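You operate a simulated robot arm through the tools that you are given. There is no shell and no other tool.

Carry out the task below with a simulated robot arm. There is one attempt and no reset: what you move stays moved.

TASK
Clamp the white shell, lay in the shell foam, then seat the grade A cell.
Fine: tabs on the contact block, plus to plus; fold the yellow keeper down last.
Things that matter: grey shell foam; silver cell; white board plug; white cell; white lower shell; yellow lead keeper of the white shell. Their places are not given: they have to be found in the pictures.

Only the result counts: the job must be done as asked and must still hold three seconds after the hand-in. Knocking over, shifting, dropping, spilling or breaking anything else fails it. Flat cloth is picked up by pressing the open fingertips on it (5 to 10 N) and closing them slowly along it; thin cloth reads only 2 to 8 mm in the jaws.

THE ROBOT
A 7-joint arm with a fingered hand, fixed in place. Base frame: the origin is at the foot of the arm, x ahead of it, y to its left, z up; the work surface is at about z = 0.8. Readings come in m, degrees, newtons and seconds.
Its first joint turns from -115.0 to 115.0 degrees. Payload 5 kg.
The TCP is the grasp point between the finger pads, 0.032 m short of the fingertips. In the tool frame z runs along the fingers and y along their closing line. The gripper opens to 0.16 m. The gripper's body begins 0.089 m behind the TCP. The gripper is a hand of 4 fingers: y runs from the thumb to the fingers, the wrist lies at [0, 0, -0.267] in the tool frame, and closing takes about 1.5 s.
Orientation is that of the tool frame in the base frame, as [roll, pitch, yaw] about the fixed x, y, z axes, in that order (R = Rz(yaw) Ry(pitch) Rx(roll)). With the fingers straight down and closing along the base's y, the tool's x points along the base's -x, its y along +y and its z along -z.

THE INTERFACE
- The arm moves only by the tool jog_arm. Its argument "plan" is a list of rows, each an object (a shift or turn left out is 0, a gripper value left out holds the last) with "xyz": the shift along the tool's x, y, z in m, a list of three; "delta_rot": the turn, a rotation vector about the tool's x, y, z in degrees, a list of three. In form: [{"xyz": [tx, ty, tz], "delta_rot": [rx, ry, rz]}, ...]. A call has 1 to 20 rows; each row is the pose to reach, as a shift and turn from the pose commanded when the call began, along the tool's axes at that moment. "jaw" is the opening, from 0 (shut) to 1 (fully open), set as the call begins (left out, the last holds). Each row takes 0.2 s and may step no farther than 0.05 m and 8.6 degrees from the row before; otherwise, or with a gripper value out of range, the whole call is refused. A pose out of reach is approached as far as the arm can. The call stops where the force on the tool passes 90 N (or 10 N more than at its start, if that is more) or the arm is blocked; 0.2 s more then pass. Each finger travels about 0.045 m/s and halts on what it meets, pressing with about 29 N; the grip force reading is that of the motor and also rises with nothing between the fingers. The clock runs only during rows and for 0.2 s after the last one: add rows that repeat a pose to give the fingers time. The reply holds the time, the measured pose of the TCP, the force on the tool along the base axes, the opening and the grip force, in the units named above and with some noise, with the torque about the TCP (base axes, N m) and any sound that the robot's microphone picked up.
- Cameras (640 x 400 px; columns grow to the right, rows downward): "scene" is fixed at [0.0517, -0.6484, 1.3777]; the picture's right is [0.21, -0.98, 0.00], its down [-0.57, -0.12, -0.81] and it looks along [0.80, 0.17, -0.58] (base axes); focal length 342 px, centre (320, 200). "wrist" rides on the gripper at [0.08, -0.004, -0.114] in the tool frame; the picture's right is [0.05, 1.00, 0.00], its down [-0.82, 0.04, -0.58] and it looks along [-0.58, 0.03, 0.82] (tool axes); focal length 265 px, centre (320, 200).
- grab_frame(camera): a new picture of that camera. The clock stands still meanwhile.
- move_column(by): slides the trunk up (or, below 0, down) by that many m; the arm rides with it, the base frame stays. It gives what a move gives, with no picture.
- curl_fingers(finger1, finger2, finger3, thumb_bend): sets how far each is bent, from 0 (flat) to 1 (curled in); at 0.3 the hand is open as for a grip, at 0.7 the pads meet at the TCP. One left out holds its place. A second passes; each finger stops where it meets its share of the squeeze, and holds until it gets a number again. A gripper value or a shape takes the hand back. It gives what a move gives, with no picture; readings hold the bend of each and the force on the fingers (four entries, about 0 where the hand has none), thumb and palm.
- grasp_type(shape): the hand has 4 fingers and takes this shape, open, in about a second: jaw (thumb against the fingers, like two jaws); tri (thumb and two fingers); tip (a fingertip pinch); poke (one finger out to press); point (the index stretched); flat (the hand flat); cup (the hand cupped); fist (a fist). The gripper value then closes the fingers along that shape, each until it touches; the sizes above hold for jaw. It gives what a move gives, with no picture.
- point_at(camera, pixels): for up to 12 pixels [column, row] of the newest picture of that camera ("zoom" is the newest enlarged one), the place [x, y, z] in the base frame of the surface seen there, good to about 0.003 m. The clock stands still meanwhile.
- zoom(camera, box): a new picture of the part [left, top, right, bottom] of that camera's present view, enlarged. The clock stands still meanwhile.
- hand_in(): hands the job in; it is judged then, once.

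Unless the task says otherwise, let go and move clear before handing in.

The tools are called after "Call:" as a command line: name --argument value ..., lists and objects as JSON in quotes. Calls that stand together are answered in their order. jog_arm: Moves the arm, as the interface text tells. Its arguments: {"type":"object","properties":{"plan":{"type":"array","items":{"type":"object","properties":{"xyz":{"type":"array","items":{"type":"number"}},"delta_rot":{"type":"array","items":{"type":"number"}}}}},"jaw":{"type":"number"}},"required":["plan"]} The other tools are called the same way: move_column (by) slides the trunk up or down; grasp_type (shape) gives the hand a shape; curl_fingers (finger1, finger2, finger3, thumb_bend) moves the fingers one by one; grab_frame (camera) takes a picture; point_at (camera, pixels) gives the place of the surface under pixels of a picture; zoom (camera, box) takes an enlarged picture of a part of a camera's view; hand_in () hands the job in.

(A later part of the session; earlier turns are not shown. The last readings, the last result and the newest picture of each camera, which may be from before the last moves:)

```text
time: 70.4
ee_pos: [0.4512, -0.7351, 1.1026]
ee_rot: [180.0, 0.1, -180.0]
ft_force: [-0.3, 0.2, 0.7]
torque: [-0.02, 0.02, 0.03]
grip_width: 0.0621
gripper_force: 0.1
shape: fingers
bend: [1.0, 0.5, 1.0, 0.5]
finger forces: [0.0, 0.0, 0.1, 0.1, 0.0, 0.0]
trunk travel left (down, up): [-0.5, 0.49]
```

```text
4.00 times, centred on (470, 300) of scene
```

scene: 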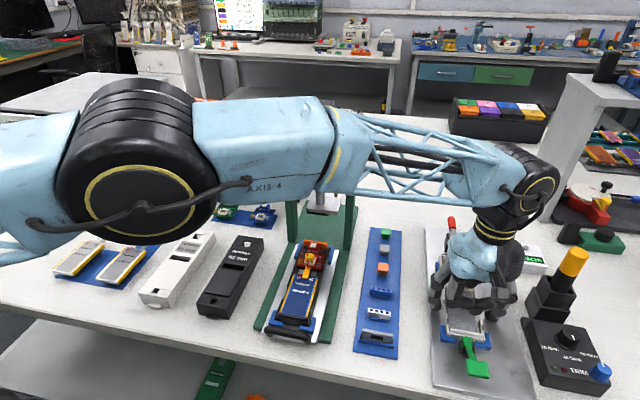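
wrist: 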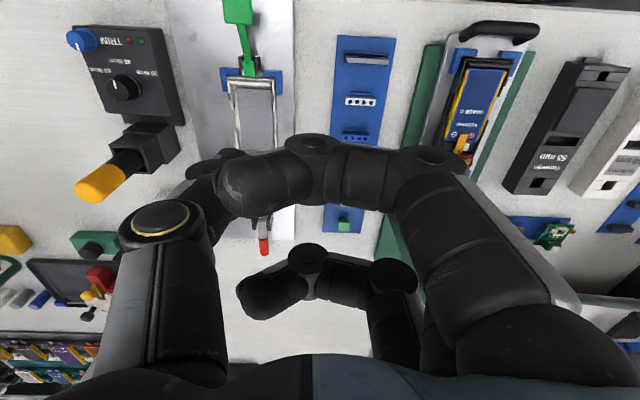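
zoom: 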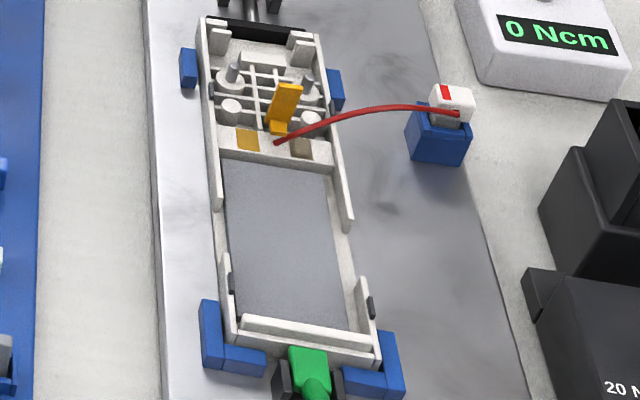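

The foam lies flat in the bay. Measuring its top height and extents, then on to the grade A cell.

Call:
point_at --camera "zoom" --pixels '[[225, 165], [320, 175], [240, 310], [340, 325], [280, 200], [280, 250], [300, 300], [235, 145], [300, 155], [265, 130], [290, 95], [280, 318]]'

Call:
zoom --camera "scene" --box '[85, 235, 155, 295]'

Call:
point_at --camera "zoom" --pixels '[[358, 85], [488, 108], [163, 288], [305, 315], [415, 72], [425, 60], [480, 85], [490, 72], [410, 88], [470, 95], [300, 220], [340, 300]]'

```text
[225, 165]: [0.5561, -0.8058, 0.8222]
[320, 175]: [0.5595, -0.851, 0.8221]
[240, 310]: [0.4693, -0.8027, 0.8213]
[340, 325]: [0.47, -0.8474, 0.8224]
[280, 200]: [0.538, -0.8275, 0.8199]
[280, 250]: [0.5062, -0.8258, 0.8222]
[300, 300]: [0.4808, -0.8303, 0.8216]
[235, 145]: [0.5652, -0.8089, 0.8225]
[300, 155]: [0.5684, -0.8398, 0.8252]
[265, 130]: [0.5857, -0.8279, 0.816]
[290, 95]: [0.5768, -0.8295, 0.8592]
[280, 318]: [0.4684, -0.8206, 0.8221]
```

```text
6.67 times, centred on (120, 265) of scene
```

zoom: 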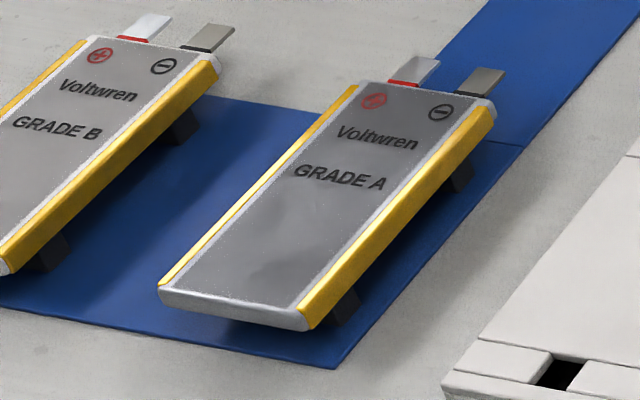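

```text
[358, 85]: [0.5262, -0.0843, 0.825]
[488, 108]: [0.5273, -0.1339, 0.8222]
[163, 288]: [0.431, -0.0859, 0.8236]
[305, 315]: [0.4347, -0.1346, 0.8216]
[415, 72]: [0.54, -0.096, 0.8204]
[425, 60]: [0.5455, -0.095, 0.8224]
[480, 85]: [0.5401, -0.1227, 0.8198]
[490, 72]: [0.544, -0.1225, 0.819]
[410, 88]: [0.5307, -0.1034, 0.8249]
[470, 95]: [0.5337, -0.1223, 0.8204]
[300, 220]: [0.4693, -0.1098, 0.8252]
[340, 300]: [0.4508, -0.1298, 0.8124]
```

Foam top is z≈0.8215 and the cell body spans x 0.4305–0.5275, y -0.0845 to -0.1345, with tabs 18 mm further to x≈0.546 at z≈0.820. I'll check the cell's thickness, feet and neighbour spacing.

Call:
point_at --camera "zoom" --pixels '[[235, 312], [235, 318], [312, 328], [345, 305], [455, 180], [400, 225], [395, 240], [210, 80], [160, 140], [60, 225], [10, 265], [330, 320]]'

Call:
zoom --camera "scene" --box '[105, 240, 155, 280]'

Call:
point_at --camera "zoom" --pixels '[[290, 90], [345, 120], [265, 110], [330, 135], [240, 135], [310, 150], [415, 190], [405, 230], [360, 250], [290, 320], [230, 390], [160, 150]]'

```text
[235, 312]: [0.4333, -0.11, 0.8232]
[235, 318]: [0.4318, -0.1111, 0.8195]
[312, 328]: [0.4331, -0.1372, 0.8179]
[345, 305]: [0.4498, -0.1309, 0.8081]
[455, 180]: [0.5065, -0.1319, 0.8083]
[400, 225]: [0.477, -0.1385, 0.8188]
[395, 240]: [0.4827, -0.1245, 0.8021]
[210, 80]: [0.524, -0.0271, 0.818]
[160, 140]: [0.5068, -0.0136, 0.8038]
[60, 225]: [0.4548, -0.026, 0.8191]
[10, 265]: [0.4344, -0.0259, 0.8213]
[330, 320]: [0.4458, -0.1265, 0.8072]
```

```text
10.00 times, centred on (130, 260) of scene
```

zoom: 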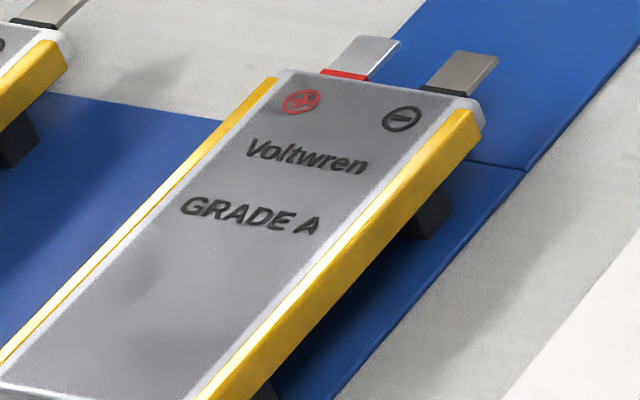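

```text
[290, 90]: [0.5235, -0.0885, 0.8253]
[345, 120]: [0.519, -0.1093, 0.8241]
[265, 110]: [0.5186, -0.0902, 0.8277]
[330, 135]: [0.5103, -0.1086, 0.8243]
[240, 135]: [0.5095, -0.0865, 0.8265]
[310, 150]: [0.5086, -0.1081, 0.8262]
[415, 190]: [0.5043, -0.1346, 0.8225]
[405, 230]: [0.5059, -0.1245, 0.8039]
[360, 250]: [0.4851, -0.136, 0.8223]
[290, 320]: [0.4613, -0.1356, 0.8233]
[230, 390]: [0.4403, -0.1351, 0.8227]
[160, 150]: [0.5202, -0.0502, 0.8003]
```

Cell A is 50 mm wide, about 8.5 mm thick (bottom z≈0.817), with its feet at x≈0.45 and 0.506, and 58 mm spacing to cell B. Raising the trunk and travelling to it.

Call:
move_column --by 0.1

Call:
jog_arm --plan '[{"xyz": [0.01, 0, -0.035]}, {"xyz": [0.01, 0.045, -0.035]}, {"xyz": [0.01, 0.09, -0.035]}, {"xyz": [0.01, 0.135, -0.035]}, {"xyz": [0.01, 0.18, -0.035]}, {"xyz": [0.01, 0.225, -0.035]}, {"xyz": [0.01, 0.27, -0.035]}, {"xyz": [0.01, 0.315, -0.035]}, {"xyz": [0.01, 0.36, -0.035]}, {"xyz": [0.01, 0.405, -0.035]}, {"xyz": [0.01, 0.45, -0.035]}, {"xyz": [0.005, 0.495, -0.035]}, {"xyz": [-0.005, 0.54, -0.035]}, {"xyz": [-0.015, 0.585, -0.035]}, {"xyz": [-0.025, 0.62, -0.035]}, {"xyz": [-0.0288, 0.6256, -0.01]}, {"xyz": [-0.0288, 0.6256, 0.035]}, {"xyz": [-0.0288, 0.6256, 0.08]}, {"xyz": [-0.0288, 0.6256, 0.12]}, {"xyz": [-0.0288, 0.6256, 0.12]}]'

Call:
curl_fingers --finger2 0.52 --thumb_bend 0.52

Call:
grab_frame --camera "wrist"

Call:
grab_frame --camera "scene"

```text
time: 71.8
ee_pos: [0.4524, -0.7356, 1.2038]
ee_rot: [-180.0, 0.2, -180.0]
ft_force: [0.7, 0.4, -0.9]
torque: [0.01, -0.01, -0.01]
grip_width: 0.0621
gripper_force: 0.1
shape: fingers
bend: [1.0, 0.5, 1.0, 0.5]
finger forces: [0.0, 0.1, 0.0, 0.1, 0.0, 0.0]
trunk travel left (down, up): [-0.6, 0.39]
```

```text
time: 76.0
ee_pos: [0.4837, -0.1113, 1.0809]
ee_rot: [-179.9, 0.1, 179.9]
ft_force: [-0.2, -0.7, 0.2]
torque: [0.01, 0.0, 0.01]
grip_width: 0.0619
gripper_force: 0.1
shape: fingers
bend: [1.0, 0.5, 1.0, 0.5]
finger forces: [0.1, 0.1, 0.1, 0.1, 0.0, 0.0]
trunk travel left (down, up): [-0.6, 0.39]
```

```text
time: 77.0
ee_pos: [0.4834, -0.1118, 1.0805]
ee_rot: [179.9, 0.1, 180.0]
ft_force: [-0.5, 0.0, -0.3]
torque: [0.0, 0.03, 0.02]
grip_width: 0.0609
gripper_force: 0.1
shape: fingers
bend: [1.0, 0.52, 1.0, 0.52]
finger forces: [0.1, 0.1, 0.0, 0.0, 0.0, 0.0]
trunk travel left (down, up): [-0.6, 0.39]
```

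```text
taken
```

wrist: 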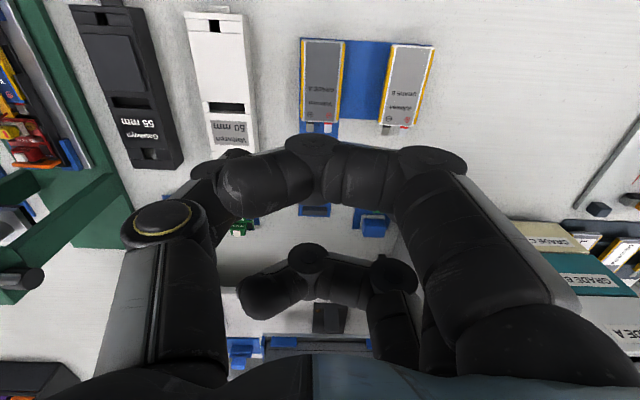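

```text
taken
```

scene: 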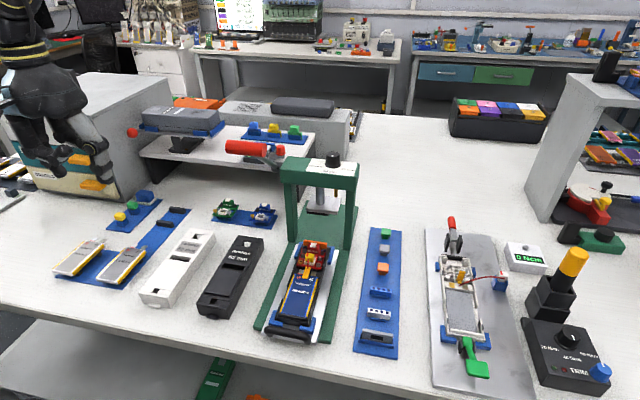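

Cell A is at (322,80) in the wrist view. Descending over it with a small trim.

Call:
jog_arm --plan '[{"xyz": [0.0035, 0.002, 0.04]}, {"xyz": [0.0035, 0.002, 0.08]}, {"xyz": [0.0035, 0.002, 0.12]}, {"xyz": [0.0035, 0.002, 0.16]}, {"xyz": [0.0035, 0.002, 0.19]}, {"xyz": [0.0035, 0.002, 0.19]}]'

Call:
grab_frame --camera "wrist"

Call:
zoom --camera "scene" --box '[40, 170, 180, 300]'

```text
time: 78.4
ee_pos: [0.4792, -0.1104, 0.8949]
ee_rot: [180.0, 0.1, 180.0]
ft_force: [0.0, -0.8, 1.8]
torque: [0.01, 0.0, -0.02]
grip_width: 0.0609
gripper_force: 0.1
shape: fingers
bend: [1.0, 0.52, 1.0, 0.52]
finger forces: [0.1, 0.0, 0.0, 0.1, 0.1, 0.0]
trunk travel left (down, up): [-0.6, 0.39]
```

```text
taken
```

wrist: 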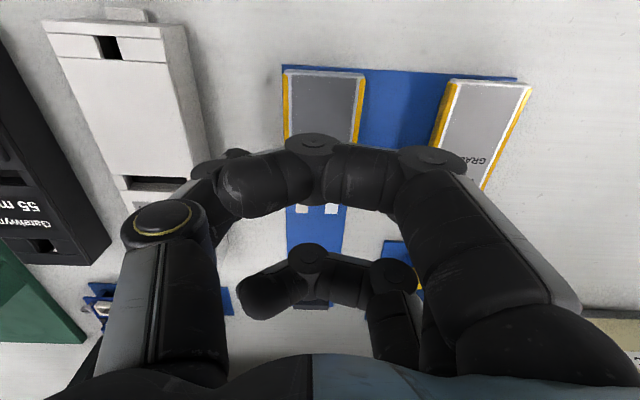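

```text
3.08 times, centred on (110, 235) of scene
```

zoom: 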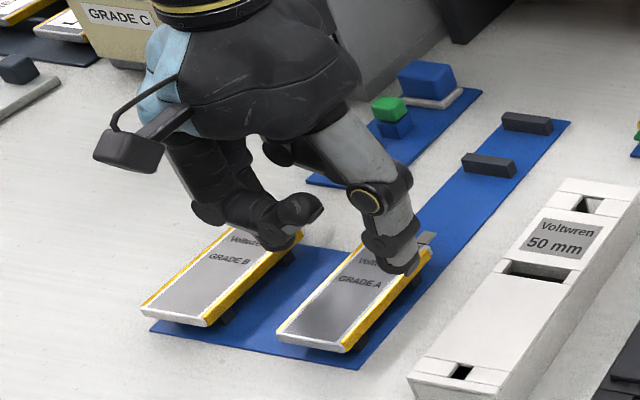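

Cell A is centred under the hand within a millimetre. Lowering so the tips reach just below the cell's underside.

Call:
jog_arm --plan '[{"xyz": [-0.0005, 0.0005, 0.018]}, {"xyz": [-0.0005, 0.0005, 0.034]}, {"xyz": [-0.0005, 0.0005, 0.0435]}, {"xyz": [-0.0005, 0.0005, 0.0435]}]'

Call:
curl_fingers --finger2 0.58 --thumb_bend 0.58

Call:
zoom --camera "scene" --box '[60, 190, 180, 300]'

Call:
grab_frame --camera "wrist"

```text
time: 79.4
ee_pos: [0.4792, -0.1062, 0.8498]
ee_rot: [-179.9, 0.2, 180.0]
ft_force: [0.0, -0.5, -0.5]
torque: [-0.02, 0.0, 0.03]
grip_width: 0.0609
gripper_force: 0.0
shape: fingers
bend: [1.0, 0.52, 1.0, 0.52]
finger forces: [0.0, 0.0, 0.1, 0.1, 0.0, 0.0]
trunk travel left (down, up): [-0.6, 0.39]
```

```text
time: 80.4
ee_pos: [0.4803, -0.1068, 0.8498]
ee_rot: [-180.0, 0.1, 180.0]
ft_force: [-0.3, -0.7, 0.5]
torque: [0.01, 0.0, -0.01]
grip_width: 0.0577
gripper_force: 0.7
shape: fingers
bend: [1.0, 0.57, 1.0, 0.57]
finger forces: [0.0, 0.4, 0.1, 0.0, 0.6, 0.1]
trunk travel left (down, up): [-0.6, 0.39]
```

```text
3.64 times, centred on (120, 245) of scene
```

zoom: 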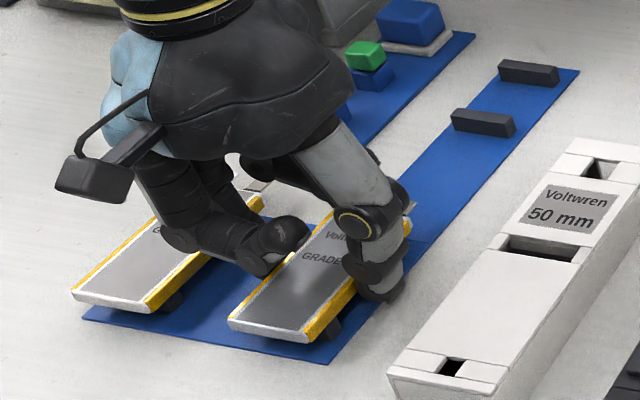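

```text
taken
```

wrist: 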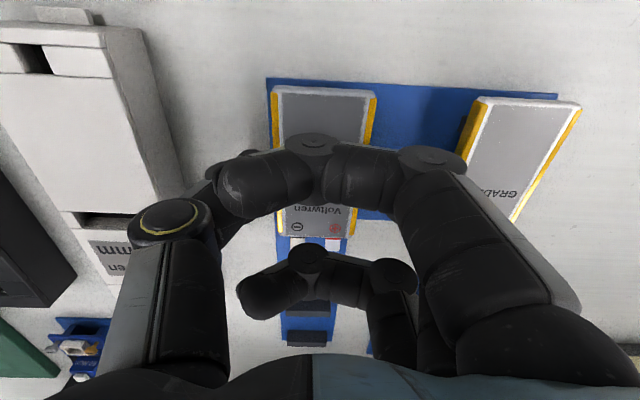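

Both sides touch lightly. I'll squeeze to roughly 9 N and lift a bit.

Call:
curl_fingers --finger2 0.66 --thumb_bend 0.66

Call:
jog_arm --plan '[{"xyz": [0, 0, -0.005]}, {"xyz": [0, 0, -0.015]}, {"xyz": [0, 0, -0.035]}, {"xyz": [0, 0, -0.05]}, {"xyz": [0, 0, -0.05]}]'

Call:
zoom --camera "scene" --box '[60, 170, 180, 280]'

Call:
grab_frame --camera "wrist"

```text
time: 81.4
ee_pos: [0.4793, -0.1073, 0.849]
ee_rot: [179.9, 0.1, 180.0]
ft_force: [0.5, 0.7, -0.2]
torque: [-0.02, 0.0, 0.0]
grip_width: 0.0546
gripper_force: 8.9
shape: fingers
bend: [1.0, 0.55, 1.0, 0.63]
finger forces: [0.0, 8.6, 0.0, 0.0, 8.4, 0.1]
trunk travel left (down, up): [-0.6, 0.39]
```

```text
time: 82.6
ee_pos: [0.4778, -0.106, 0.9005]
ee_rot: [-180.0, 0.0, -180.0]
ft_force: [0.3, -0.5, -1.3]
torque: [-0.03, 0.01, 0.02]
grip_width: 0.0545
gripper_force: 8.7
shape: fingers
bend: [1.0, 0.55, 1.0, 0.63]
finger forces: [0.0, 8.6, 0.0, 0.1, 8.5, 0.1]
trunk travel left (down, up): [-0.6, 0.39]
```

```text
3.64 times, centred on (120, 225) of scene
```

zoom: 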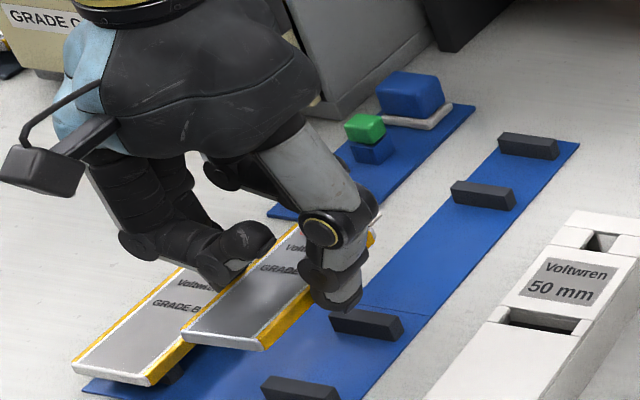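

```text
taken
```

wrist: 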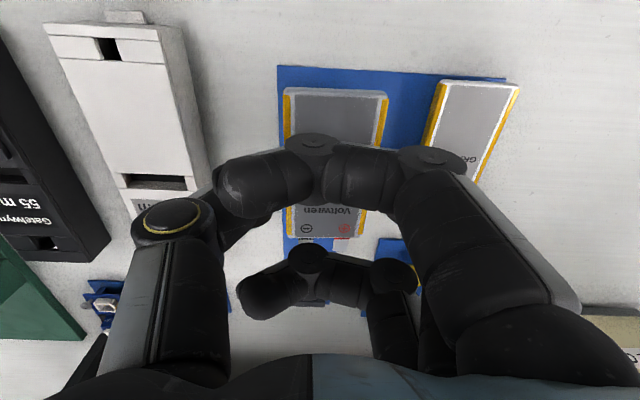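

The cell is lifted with 8.6 N. I'll measure how it sits in the hand (offset and pitch).

Call:
point_at --camera "wrist" --pixels '[[295, 97], [335, 97], [378, 100], [300, 120], [375, 125], [295, 225], [325, 230], [358, 232], [300, 215], [355, 215]]'

Call:
zoom --camera "wrist" --box '[270, 75, 400, 255]'

Call:
zoom --camera "scene" --box '[80, 220, 180, 290]'

Call:
point_at --camera "zoom" --pixels '[[130, 240], [250, 258], [200, 215], [240, 190], [300, 220], [260, 265], [320, 215], [190, 235], [280, 235], [310, 190]]'

```text
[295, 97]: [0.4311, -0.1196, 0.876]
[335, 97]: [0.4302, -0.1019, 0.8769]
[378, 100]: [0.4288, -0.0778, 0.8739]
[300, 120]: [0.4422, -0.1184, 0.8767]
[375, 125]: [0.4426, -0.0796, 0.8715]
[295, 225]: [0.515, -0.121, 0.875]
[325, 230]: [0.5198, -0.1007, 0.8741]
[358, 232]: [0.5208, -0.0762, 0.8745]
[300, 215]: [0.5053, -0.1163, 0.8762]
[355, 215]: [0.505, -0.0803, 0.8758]
```

```text
2.22 times, centred on (335, 165) of wrist
```

zoom: 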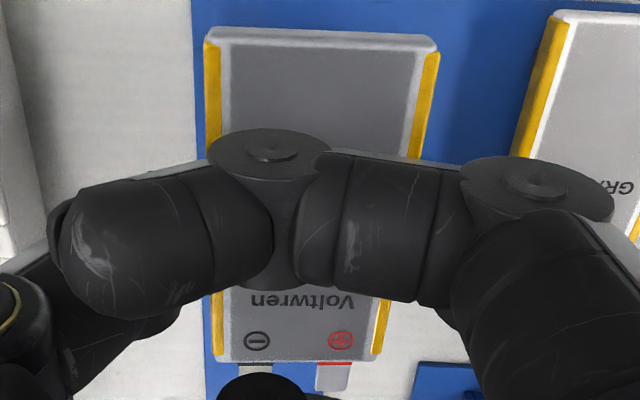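

```text
5.71 times, centred on (130, 255) of scene
```

zoom: 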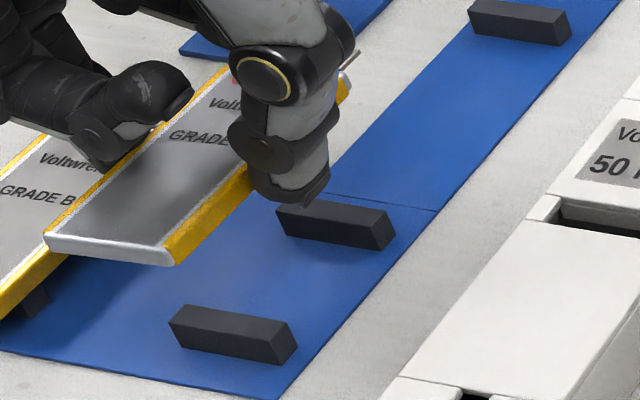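

```text
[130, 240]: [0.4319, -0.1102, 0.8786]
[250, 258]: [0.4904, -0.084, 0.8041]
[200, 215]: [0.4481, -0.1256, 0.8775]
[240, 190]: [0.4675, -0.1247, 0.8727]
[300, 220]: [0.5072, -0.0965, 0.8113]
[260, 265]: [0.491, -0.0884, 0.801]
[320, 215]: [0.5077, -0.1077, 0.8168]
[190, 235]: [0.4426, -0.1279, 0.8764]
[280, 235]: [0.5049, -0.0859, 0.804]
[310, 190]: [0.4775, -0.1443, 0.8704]
```

The cell sits level in the hand but 5 mm toward +y. Before placing, I need a close look at how the red lead runs over the minus pad, since the minus tab must get under it.

Call:
zoom --camera "scene" --box '[450, 258, 500, 298]'

Call:
point_at --camera "zoom" --pixels '[[213, 268], [225, 258], [240, 248], [260, 236], [285, 224], [310, 214], [340, 205], [380, 198], [420, 196], [460, 198], [240, 300], [235, 200]]'

```text
10.00 times, centred on (475, 278) of scene
```

zoom: 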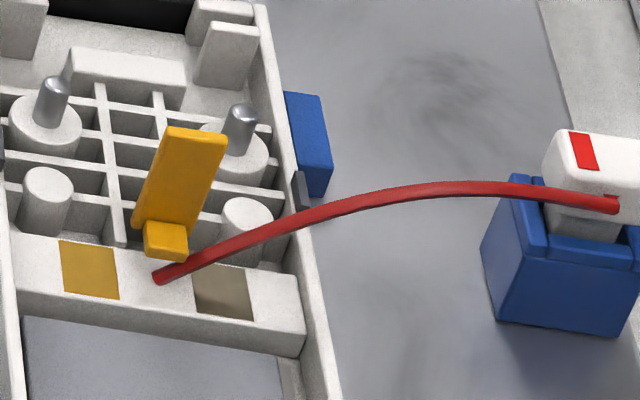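

```text
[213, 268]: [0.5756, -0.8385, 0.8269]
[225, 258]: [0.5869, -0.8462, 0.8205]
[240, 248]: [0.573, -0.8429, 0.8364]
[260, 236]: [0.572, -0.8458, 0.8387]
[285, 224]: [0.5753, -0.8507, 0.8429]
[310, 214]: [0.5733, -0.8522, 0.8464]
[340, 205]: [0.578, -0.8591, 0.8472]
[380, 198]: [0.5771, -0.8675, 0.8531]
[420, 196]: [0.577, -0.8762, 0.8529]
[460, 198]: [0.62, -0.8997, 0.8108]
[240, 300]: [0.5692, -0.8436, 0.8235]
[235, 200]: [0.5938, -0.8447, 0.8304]
```

The lead rises from between the pads and crosses over the minus pad at x≈0.572, z≈0.83–0.84, so the tabs must slide in underneath it, nose-down, rather than drop from above. For reach I'd rather hold the cell with the hand tilted, so I'll set it back on its feet and regrip with the hand tilted 10° (fingers forward).

Call:
jog_arm --plan '[{"xyz": [0, -0.007, 0.01]}, {"xyz": [0, -0.007, 0.025]}, {"xyz": [0, -0.007, 0.04]}, {"xyz": [0, -0.007, 0.048]}, {"xyz": [0, -0.007, 0.0515]}, {"xyz": [0, -0.007, 0.0515]}]'

```text
time: 84.0
ee_pos: [0.4787, -0.1135, 0.8502]
ee_rot: [-179.9, 0.1, -180.0]
ft_force: [0.4, -0.5, 2.2]
torque: [0.09, -0.02, 0.04]
grip_width: 0.0545
gripper_force: 9.1
shape: fingers
bend: [1.0, 0.55, 1.0, 0.63]
finger forces: [0.0, 8.1, 0.0, 0.0, 9.5, 0.0]
trunk travel left (down, up): [-0.6, 0.39]
```

Call:
curl_fingers --finger2 0.51 --thumb_bend 0.51

Call:
zoom --camera "wrist" --box '[250, 75, 410, 265]'

Call:
zoom --camera "scene" --box '[60, 190, 180, 300]'

```text
time: 85.0
ee_pos: [0.4793, -0.1135, 0.8483]
ee_rot: [-180.0, 0.1, 179.9]
ft_force: [0.2, -0.7, 0.5]
torque: [0.0, -0.04, 0.01]
grip_width: 0.0613
gripper_force: 0.0
shape: fingers
bend: [1.0, 0.51, 1.0, 0.51]
finger forces: [0.0, 0.0, 0.0, 0.0, 0.0, 0.0]
trunk travel left (down, up): [-0.6, 0.39]
```

```text
2.11 times, centred on (330, 170) of wrist
```

zoom: 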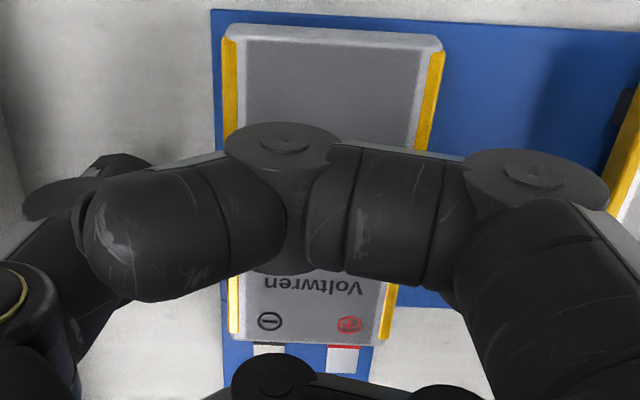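

```text
3.64 times, centred on (120, 245) of scene
```

zoom: 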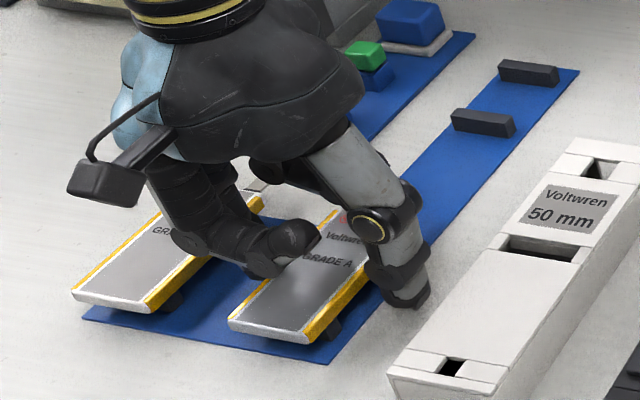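

The cell is back on its feet at y≈-0.108. Now tilting the hand -10° (fingers forward) and recentring on the cell.

Call:
jog_arm --plan '[{"xyz": [0.002, 0.003, -0.001], "delta_rot": [0, -4, 0]}, {"xyz": [0.004, 0.0055, -0.0015], "delta_rot": [0, -8, 0]}, {"xyz": [0.005, 0.0055, -0.0015], "delta_rot": [0, -11, 0]}, {"xyz": [0.005, 0.0055, -0.0015], "delta_rot": [0, -11, 0]}]'

Call:
curl_fingers --finger2 0.57 --thumb_bend 0.57

Call:
zoom --camera "wrist" --box '[250, 45, 410, 265]'

Call:
zoom --camera "scene" --box '[60, 190, 180, 300]'

```text
time: 86.0
ee_pos: [0.4711, -0.1086, 0.8502]
ee_rot: [179.9, 11.2, 180.0]
ft_force: [1.3, 0.1, -0.5]
torque: [0.01, 0.02, 0.01]
grip_width: 0.0611
gripper_force: 0.1
shape: fingers
bend: [1.0, 0.51, 1.0, 0.51]
finger forces: [0.1, 0.0, 0.0, 0.0, 0.1, 0.1]
trunk travel left (down, up): [-0.6, 0.39]
```

```text
time: 87.0
ee_pos: [0.4722, -0.1083, 0.8507]
ee_rot: [180.0, 11.2, 179.9]
ft_force: [0.1, 1.5, 0.4]
torque: [-0.02, 0.02, 0.0]
grip_width: 0.0583
gripper_force: 0.0
shape: fingers
bend: [1.0, 0.56, 1.0, 0.56]
finger forces: [0.0, 0.0, 0.1, 0.1, 0.0, 0.0]
trunk travel left (down, up): [-0.6, 0.39]
```

```text
1.82 times, centred on (330, 155) of wrist
```

zoom: 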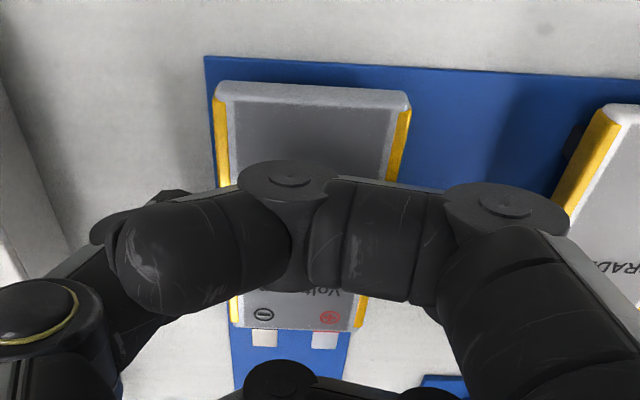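

```text
3.64 times, centred on (120, 245) of scene
```

zoom: 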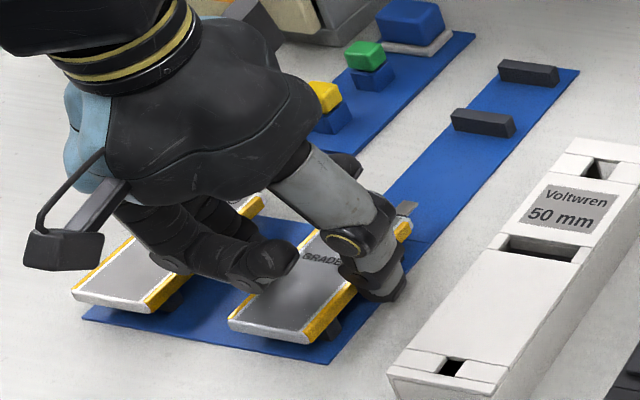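

Tilted 11.2° with the cell between the pads. Closing gently in two steps.

Call:
curl_fingers --finger2 0.6 --thumb_bend 0.6

Call:
curl_fingers --finger2 0.66 --thumb_bend 0.65

Call:
jog_arm --plan '[{"xyz": [-0.001, 0, -0.005]}, {"xyz": [-0.003, 0, -0.015]}, {"xyz": [-0.0068, 0, -0.034]}, {"xyz": [-0.0097, 0, -0.049]}, {"xyz": [-0.0097, 0, -0.049]}]'

Call:
grab_frame --camera "wrist"

Call:
zoom --camera "scene" --box '[60, 170, 180, 280]'

```text
time: 88.0
ee_pos: [0.4723, -0.1087, 0.8513]
ee_rot: [180.0, 11.1, -180.0]
ft_force: [-0.4, -0.7, -0.2]
torque: [0.0, 0.03, -0.03]
grip_width: 0.0567
gripper_force: 3.7
shape: fingers
bend: [1.0, 0.57, 1.0, 0.59]
finger forces: [0.0, 3.8, 0.1, 0.0, 3.9, 0.0]
trunk travel left (down, up): [-0.6, 0.39]
```

```text
time: 89.0
ee_pos: [0.4731, -0.1087, 0.8513]
ee_rot: [-180.0, 11.2, -180.0]
ft_force: [-0.8, -0.1, 0.4]
torque: [0.0, -0.03, 0.0]
grip_width: 0.0551
gripper_force: 7.8
shape: fingers
bend: [1.0, 0.55, 1.0, 0.62]
finger forces: [0.1, 8.1, 0.0, 0.0, 8.1, 0.1]
trunk travel left (down, up): [-0.6, 0.39]
```

```text
time: 90.2
ee_pos: [0.4731, -0.1096, 0.8995]
ee_rot: [179.9, 11.0, -179.9]
ft_force: [-0.2, -0.1, -0.5]
torque: [-0.03, 0.03, -0.02]
grip_width: 0.0553
gripper_force: 8.0
shape: fingers
bend: [1.0, 0.55, 1.0, 0.62]
finger forces: [0.0, 8.1, 0.1, 0.0, 8.1, 0.1]
trunk travel left (down, up): [-0.6, 0.39]
```

```text
taken
```

wrist: 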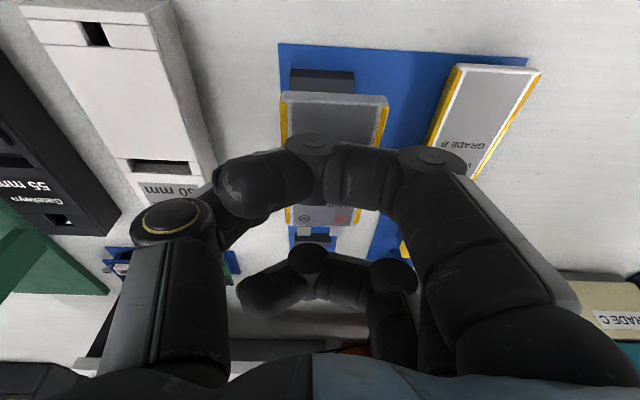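

```text
3.64 times, centred on (120, 225) of scene
```

zoom: 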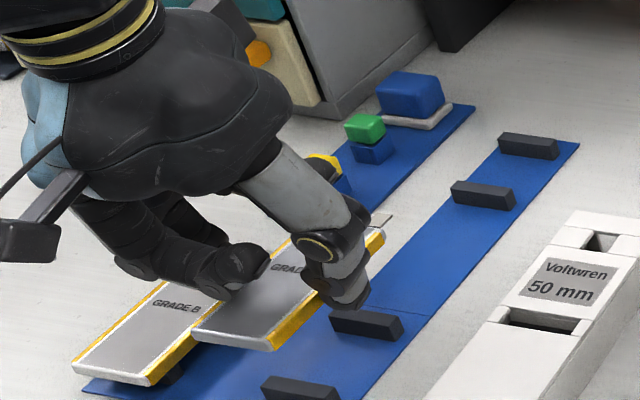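

Held at 8.1 N. Checking the cell's pitch and offset in the hand.

Call:
zoom --camera "wrist" --box '[260, 75, 410, 245]'

Call:
point_at --camera "wrist" --pixels '[[295, 102], [335, 103], [378, 106], [295, 125], [375, 128], [335, 125], [300, 218], [330, 220], [350, 218], [298, 238], [336, 240]]'

Call:
zoom --camera "scene" --box '[90, 220, 170, 280]'

Call:
point_at --camera "zoom" --pixels '[[160, 260], [250, 275], [110, 270], [220, 200], [280, 130], [450, 70], [440, 105], [460, 40], [200, 240], [150, 240]]'

```text
2.35 times, centred on (335, 160) of wrist
```

zoom: 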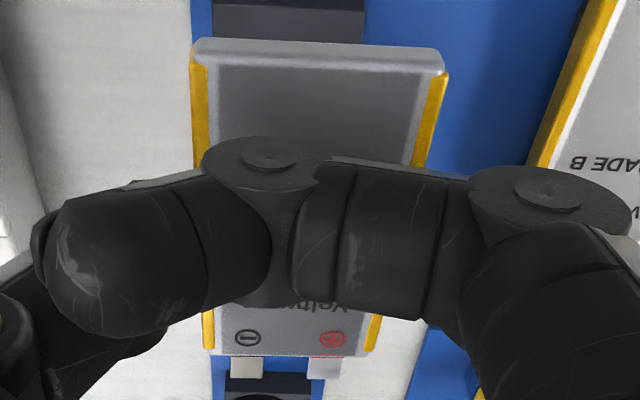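

```text
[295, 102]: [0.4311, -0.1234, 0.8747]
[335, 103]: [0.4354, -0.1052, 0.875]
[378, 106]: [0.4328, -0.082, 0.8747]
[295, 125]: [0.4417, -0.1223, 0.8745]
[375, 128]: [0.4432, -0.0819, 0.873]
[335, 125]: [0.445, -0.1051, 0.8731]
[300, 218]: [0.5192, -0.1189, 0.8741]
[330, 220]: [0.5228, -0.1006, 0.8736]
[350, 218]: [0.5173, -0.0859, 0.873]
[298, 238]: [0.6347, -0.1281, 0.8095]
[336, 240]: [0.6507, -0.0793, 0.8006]
```

```text
6.67 times, centred on (130, 250) of scene
```

zoom: 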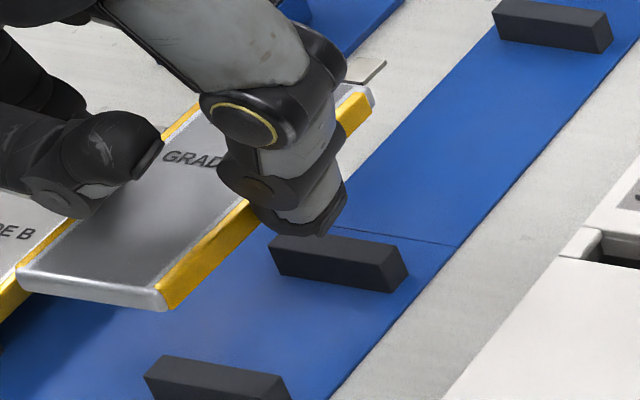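

```text
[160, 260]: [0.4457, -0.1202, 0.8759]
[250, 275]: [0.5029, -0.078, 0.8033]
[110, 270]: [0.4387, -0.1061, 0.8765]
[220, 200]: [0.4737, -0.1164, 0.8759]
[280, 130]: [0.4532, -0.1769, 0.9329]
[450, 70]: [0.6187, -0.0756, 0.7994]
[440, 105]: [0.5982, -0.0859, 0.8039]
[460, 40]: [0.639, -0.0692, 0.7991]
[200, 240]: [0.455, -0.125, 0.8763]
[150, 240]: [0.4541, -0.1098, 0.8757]
```

The cell is level with the hand at 11° pitch, centred lengthwise and ~6 mm toward +y. Carrying it up and across toward the fixture.

Call:
jog_arm --plan '[{"xyz": [-0.0081, 0, -0.0417]}, {"xyz": [-0.0162, 0, -0.0834]}, {"xyz": [-0.0243, 0, -0.1251]}, {"xyz": [-0.0324, 0, -0.1668]}, {"xyz": [-0.0405, 0, -0.2085]}, {"xyz": [-0.0486, 0, -0.2502]}, {"xyz": [-0.0567, 0, -0.2919]}, {"xyz": [-0.065, 0, -0.3336]}, {"xyz": [-0.0623, -0.0445, -0.3341]}, {"xyz": [-0.0596, -0.089, -0.3346]}, {"xyz": [-0.0569, -0.1335, -0.3351]}, {"xyz": [-0.0542, -0.178, -0.3356]}, {"xyz": [-0.0515, -0.2225, -0.3361]}, {"xyz": [-0.0488, -0.267, -0.3366]}, {"xyz": [-0.0461, -0.3115, -0.3371]}, {"xyz": [-0.0434, -0.356, -0.3376]}, {"xyz": [-0.0407, -0.4005, -0.3381]}, {"xyz": [-0.038, -0.445, -0.3386]}, {"xyz": [-0.0353, -0.4895, -0.3391]}, {"xyz": [-0.0326, -0.534, -0.3396]}]'

Call:
move_column --by -0.1

Call:
grab_frame --camera "wrist"

Call:
grab_frame --camera "scene"

```text
time: 94.4
ee_pos: [0.4373, -0.6449, 1.2367]
ee_rot: [179.8, 10.9, -180.0]
ft_force: [-0.8, -0.5, -0.6]
torque: [-0.03, 0.03, -0.01]
grip_width: 0.0549
gripper_force: 8.4
shape: fingers
bend: [1.0, 0.55, 1.0, 0.63]
finger forces: [0.1, 7.8, 0.0, 0.1, 7.8, 0.1]
trunk travel left (down, up): [-0.6, 0.39]
```

```text
time: 95.7
ee_pos: [0.4385, -0.6425, 1.1386]
ee_rot: [180.0, 11.1, 180.0]
ft_force: [0.6, 0.1, -1.6]
torque: [-0.03, 0.02, -0.01]
grip_width: 0.0549
gripper_force: 7.5
shape: fingers
bend: [1.0, 0.55, 1.0, 0.63]
finger forces: [0.0, 7.8, 0.0, 0.0, 7.8, 0.1]
trunk travel left (down, up): [-0.5, 0.49]
```

```text
taken
```

wrist: 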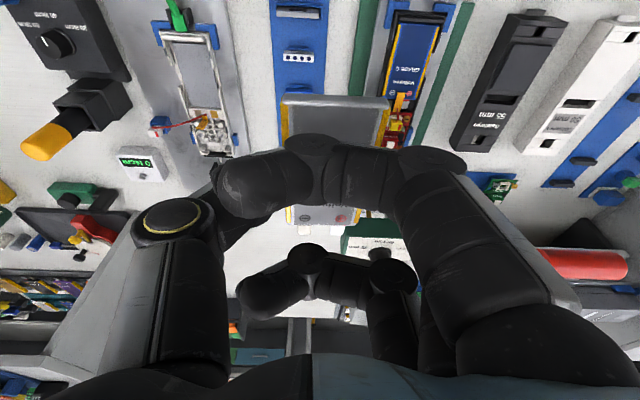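

```text
taken
```

scene: 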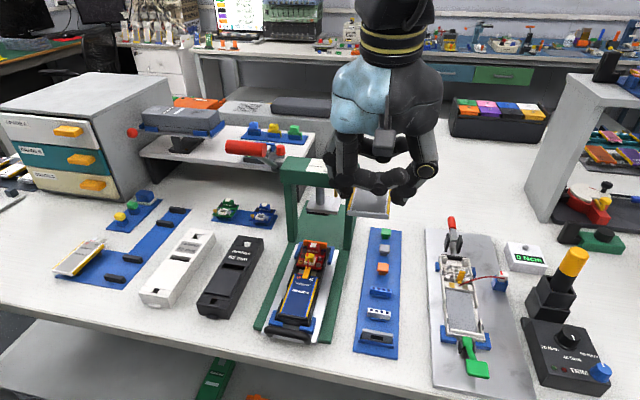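

Still held level (the plus mark visible at (340,218)). Moving above the bay at z≈0.94.

Call:
jog_arm --plan '[{"xyz": [-0.001, -0.04, 0.01]}, {"xyz": [-0.003, -0.08, 0.03]}, {"xyz": [-0.006, -0.12, 0.055]}, {"xyz": [-0.01, -0.155, 0.085]}, {"xyz": [-0.014, -0.18, 0.12]}, {"xyz": [-0.018, -0.1915, 0.16]}, {"xyz": [-0.021, -0.1915, 0.2]}, {"xyz": [-0.021, -0.1915, 0.2]}]'

Call:
grab_frame --camera "wrist"

Call:
zoom --camera "scene" --box '[400, 180, 560, 340]'

```text
time: 97.5
ee_pos: [0.4961, -0.833, 0.945]
ee_rot: [-180.0, 11.1, -179.9]
ft_force: [-0.5, -0.7, -1.1]
torque: [0.02, -0.02, 0.03]
grip_width: 0.0552
gripper_force: 8.4
shape: fingers
bend: [1.0, 0.55, 1.0, 0.63]
finger forces: [0.1, 7.7, 0.0, 0.1, 7.7, 0.0]
trunk travel left (down, up): [-0.5, 0.49]
```

```text
taken
```

wrist: 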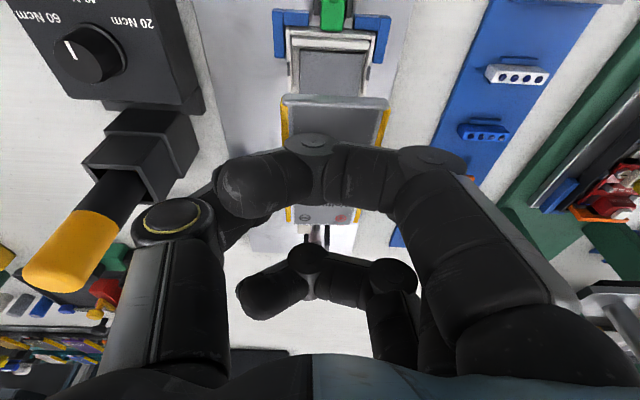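

```text
2.50 times, centred on (480, 260) of scene
```

zoom: 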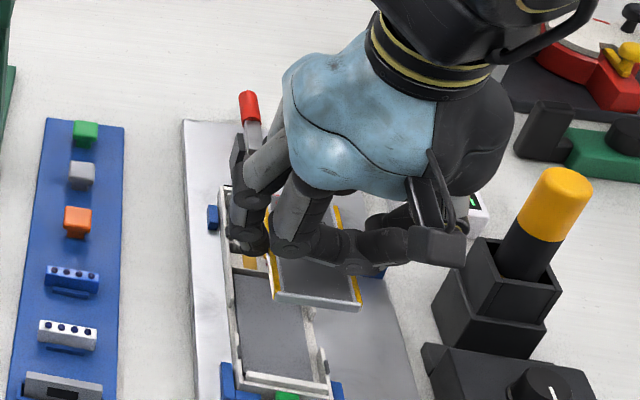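

Now pitching the cell nose-down by 10° (hand to ~1°) while lowering to z≈0.885 for an alignment check.

Call:
jog_arm --plan '[{"xyz": [0.003, -0.0005, 0.02], "delta_rot": [0, 3.5, 0]}, {"xyz": [0.006, -0.001, 0.04], "delta_rot": [0, 7, 0]}, {"xyz": [0.0095, -0.0015, 0.0593], "delta_rot": [0, 10, 0]}, {"xyz": [0.0095, -0.0015, 0.0593], "delta_rot": [0, 10, 0]}]'

Call:
grab_frame --camera "wrist"

Call:
zoom --camera "wrist" --box '[240, 0, 420, 130]'

Call:
zoom --camera "wrist" --box '[240, 180, 420, 310]'

Call:
zoom --camera "scene" --box '[420, 220, 520, 350]'

```text
time: 98.5
ee_pos: [0.4986, -0.8333, 0.8851]
ee_rot: [180.0, 1.0, 180.0]
ft_force: [0.0, -0.8, -1.0]
torque: [0.0, 0.03, -0.01]
grip_width: 0.055
gripper_force: 7.4
shape: fingers
bend: [1.0, 0.55, 1.0, 0.63]
finger forces: [0.0, 7.8, 0.1, 0.0, 7.6, 0.0]
trunk travel left (down, up): [-0.5, 0.49]
```

```text
taken
```

wrist: 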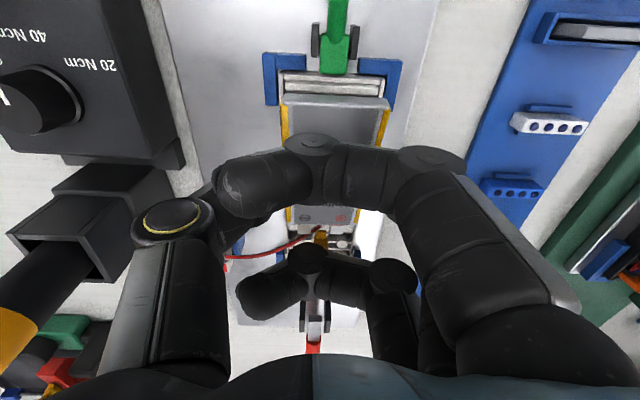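

```text
3.08 times, centred on (330, 65) of wrist
```

zoom: 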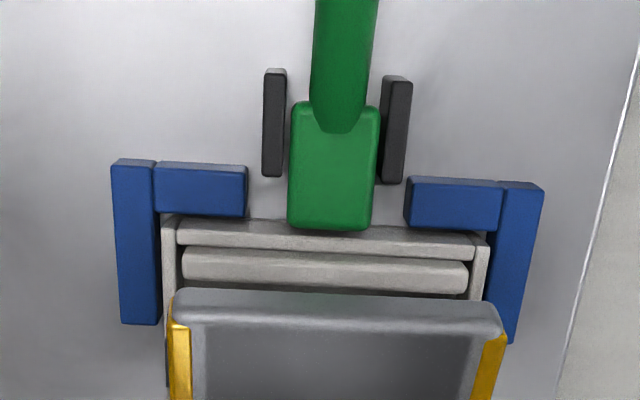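

```text
3.08 times, centred on (330, 245) of wrist
```

zoom: 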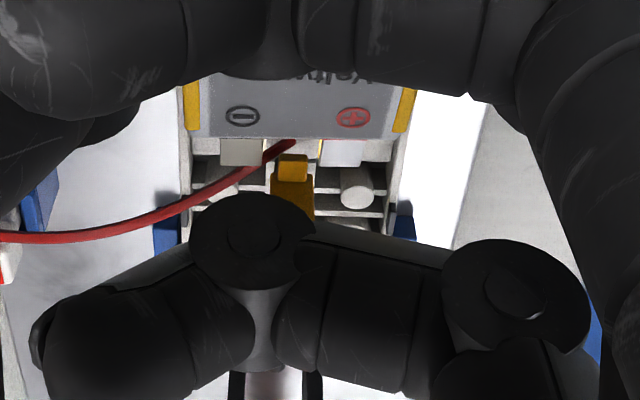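

```text
3.08 times, centred on (470, 285) of scene
```

zoom: 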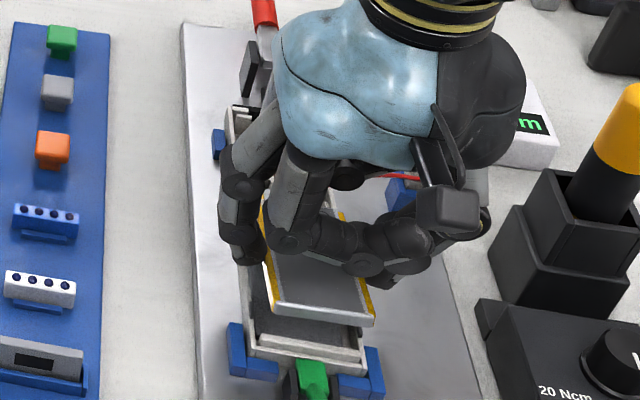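

The tabs show at (240,150) and (345,152) in the zoom, right beside the lead. I'll measure both tabs, the lead, the pads and the cell's rear edge.

Call:
zoom --camera "wrist" --box '[280, 210, 370, 260]'

Call:
point_at --camera "zoom" --pixels '[[210, 110], [150, 150], [250, 150], [190, 145], [395, 155], [440, 150], [290, 130], [270, 150], [225, 175], [180, 200], [320, 190], [120, 235]]'

Call:
point_at --camera "wrist" --pixels '[[285, 104], [335, 100], [380, 110], [300, 75], [335, 92], [378, 90], [300, 110], [340, 110], [370, 112], [300, 212], [345, 213], [325, 220]]'

```text
7.11 times, centred on (325, 235) of wrist
```

zoom: 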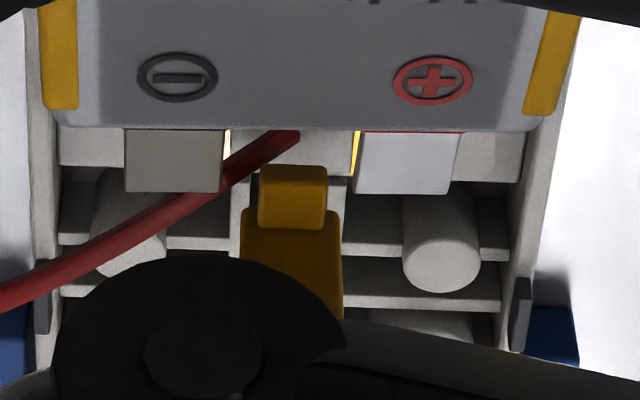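

```text
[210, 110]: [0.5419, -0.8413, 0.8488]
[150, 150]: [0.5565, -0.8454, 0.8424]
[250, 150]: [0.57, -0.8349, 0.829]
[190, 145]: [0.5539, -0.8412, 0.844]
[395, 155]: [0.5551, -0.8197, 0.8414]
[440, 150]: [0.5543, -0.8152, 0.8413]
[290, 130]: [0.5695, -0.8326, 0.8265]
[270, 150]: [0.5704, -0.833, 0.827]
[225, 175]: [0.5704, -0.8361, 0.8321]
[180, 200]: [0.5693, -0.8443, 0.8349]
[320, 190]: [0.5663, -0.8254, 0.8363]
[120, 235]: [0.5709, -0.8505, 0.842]
```

```text
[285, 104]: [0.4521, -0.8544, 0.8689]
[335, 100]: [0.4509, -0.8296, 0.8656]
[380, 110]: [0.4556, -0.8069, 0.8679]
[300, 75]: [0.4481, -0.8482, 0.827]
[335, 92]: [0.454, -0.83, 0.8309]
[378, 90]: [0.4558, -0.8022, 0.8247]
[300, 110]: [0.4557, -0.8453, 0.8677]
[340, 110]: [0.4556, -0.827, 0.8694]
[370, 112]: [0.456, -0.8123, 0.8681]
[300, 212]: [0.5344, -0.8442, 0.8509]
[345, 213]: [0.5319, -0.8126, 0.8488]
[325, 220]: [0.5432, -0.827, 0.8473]
```

The cell lines up with the block within 1 mm, its tab tips about 4 mm short of the lead. I'll lower straight down to just above the contact-block level, still short of the lead.

Call:
jog_arm --plan '[{"xyz": [0.0001, 0.0005, 0.006]}, {"xyz": [0.0002, 0.0005, 0.012]}, {"xyz": [0.0003, 0.0005, 0.0162]}, {"xyz": [0.0003, 0.0005, 0.0162]}]'

Call:
zoom --camera "wrist" --box '[280, 210, 370, 260]'

Call:
zoom --camera "wrist" --box '[240, 0, 420, 130]'

```text
time: 99.5
ee_pos: [0.499, -0.8329, 0.8684]
ee_rot: [179.9, 1.1, 179.9]
ft_force: [-1.1, 0.4, -0.1]
torque: [0.04, 0.01, 0.0]
grip_width: 0.055
gripper_force: 7.5
shape: fingers
bend: [1.0, 0.55, 1.0, 0.63]
finger forces: [0.1, 7.8, 0.0, 0.1, 7.6, 0.0]
trunk travel left (down, up): [-0.5, 0.49]
```

```text
7.11 times, centred on (325, 235) of wrist
```

zoom: 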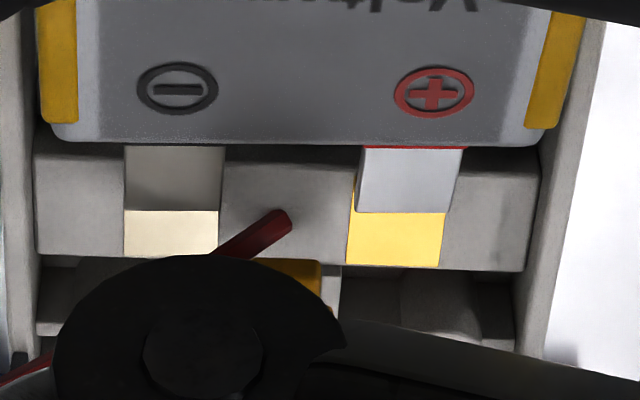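

```text
3.08 times, centred on (330, 65) of wrist
```

zoom: 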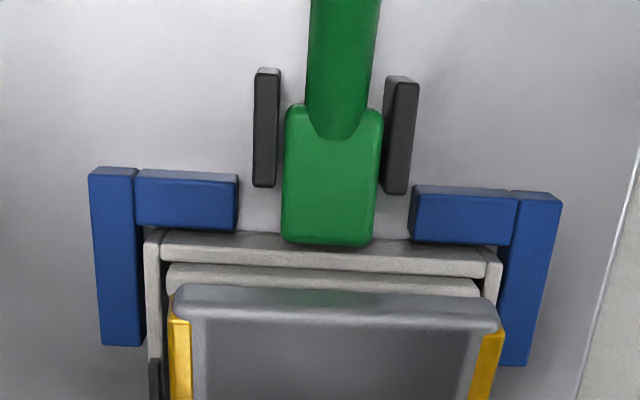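

The tabs now line up exactly with the pads (minus over cream, plus over yellow), tips at x≈0.564, just ahead of the lead. Sliding +x 12 mm to push the tabs in under the lead, watching the force.

Call:
jog_arm --plan '[{"xyz": [-0.002, 0, 0]}, {"xyz": [-0.004, 0, 0]}, {"xyz": [-0.006, 0, 0]}, {"xyz": [-0.006, 0, 0]}]'

Call:
zoom --camera "wrist" --box '[280, 210, 370, 260]'

Call:
zoom --camera "wrist" --box '[240, 0, 420, 130]'

```text
time: 100.5
ee_pos: [0.5049, -0.8351, 0.8695]
ee_rot: [179.9, 1.1, -179.9]
ft_force: [0.0, 0.6, -1.7]
torque: [-0.01, 0.01, 0.03]
grip_width: 0.0554
gripper_force: 7.3
shape: fingers
bend: [1.0, 0.55, 1.0, 0.63]
finger forces: [0.0, 7.7, 0.0, 0.0, 7.7, 0.1]
trunk travel left (down, up): [-0.5, 0.49]
```

```text
7.11 times, centred on (325, 235) of wrist
```

zoom: 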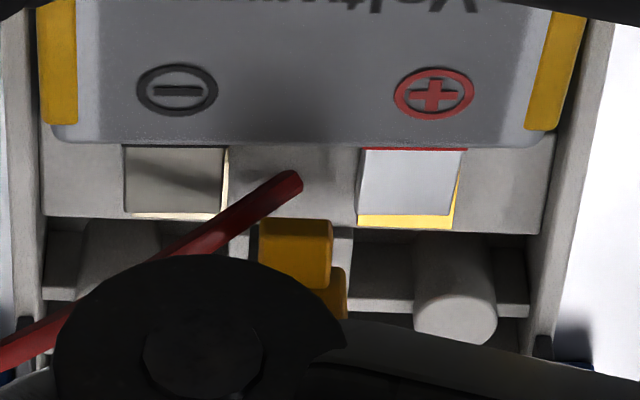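

```text
3.08 times, centred on (330, 65) of wrist
```

zoom: 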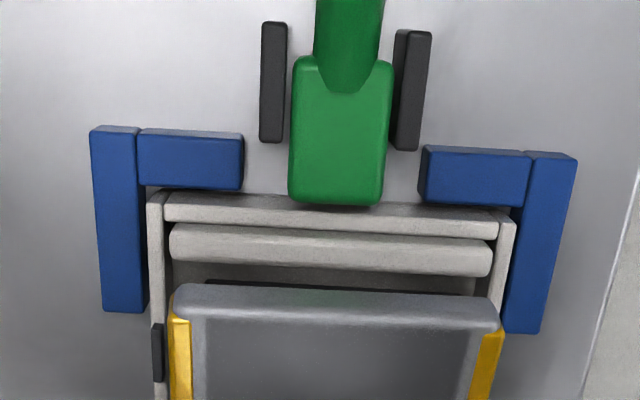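

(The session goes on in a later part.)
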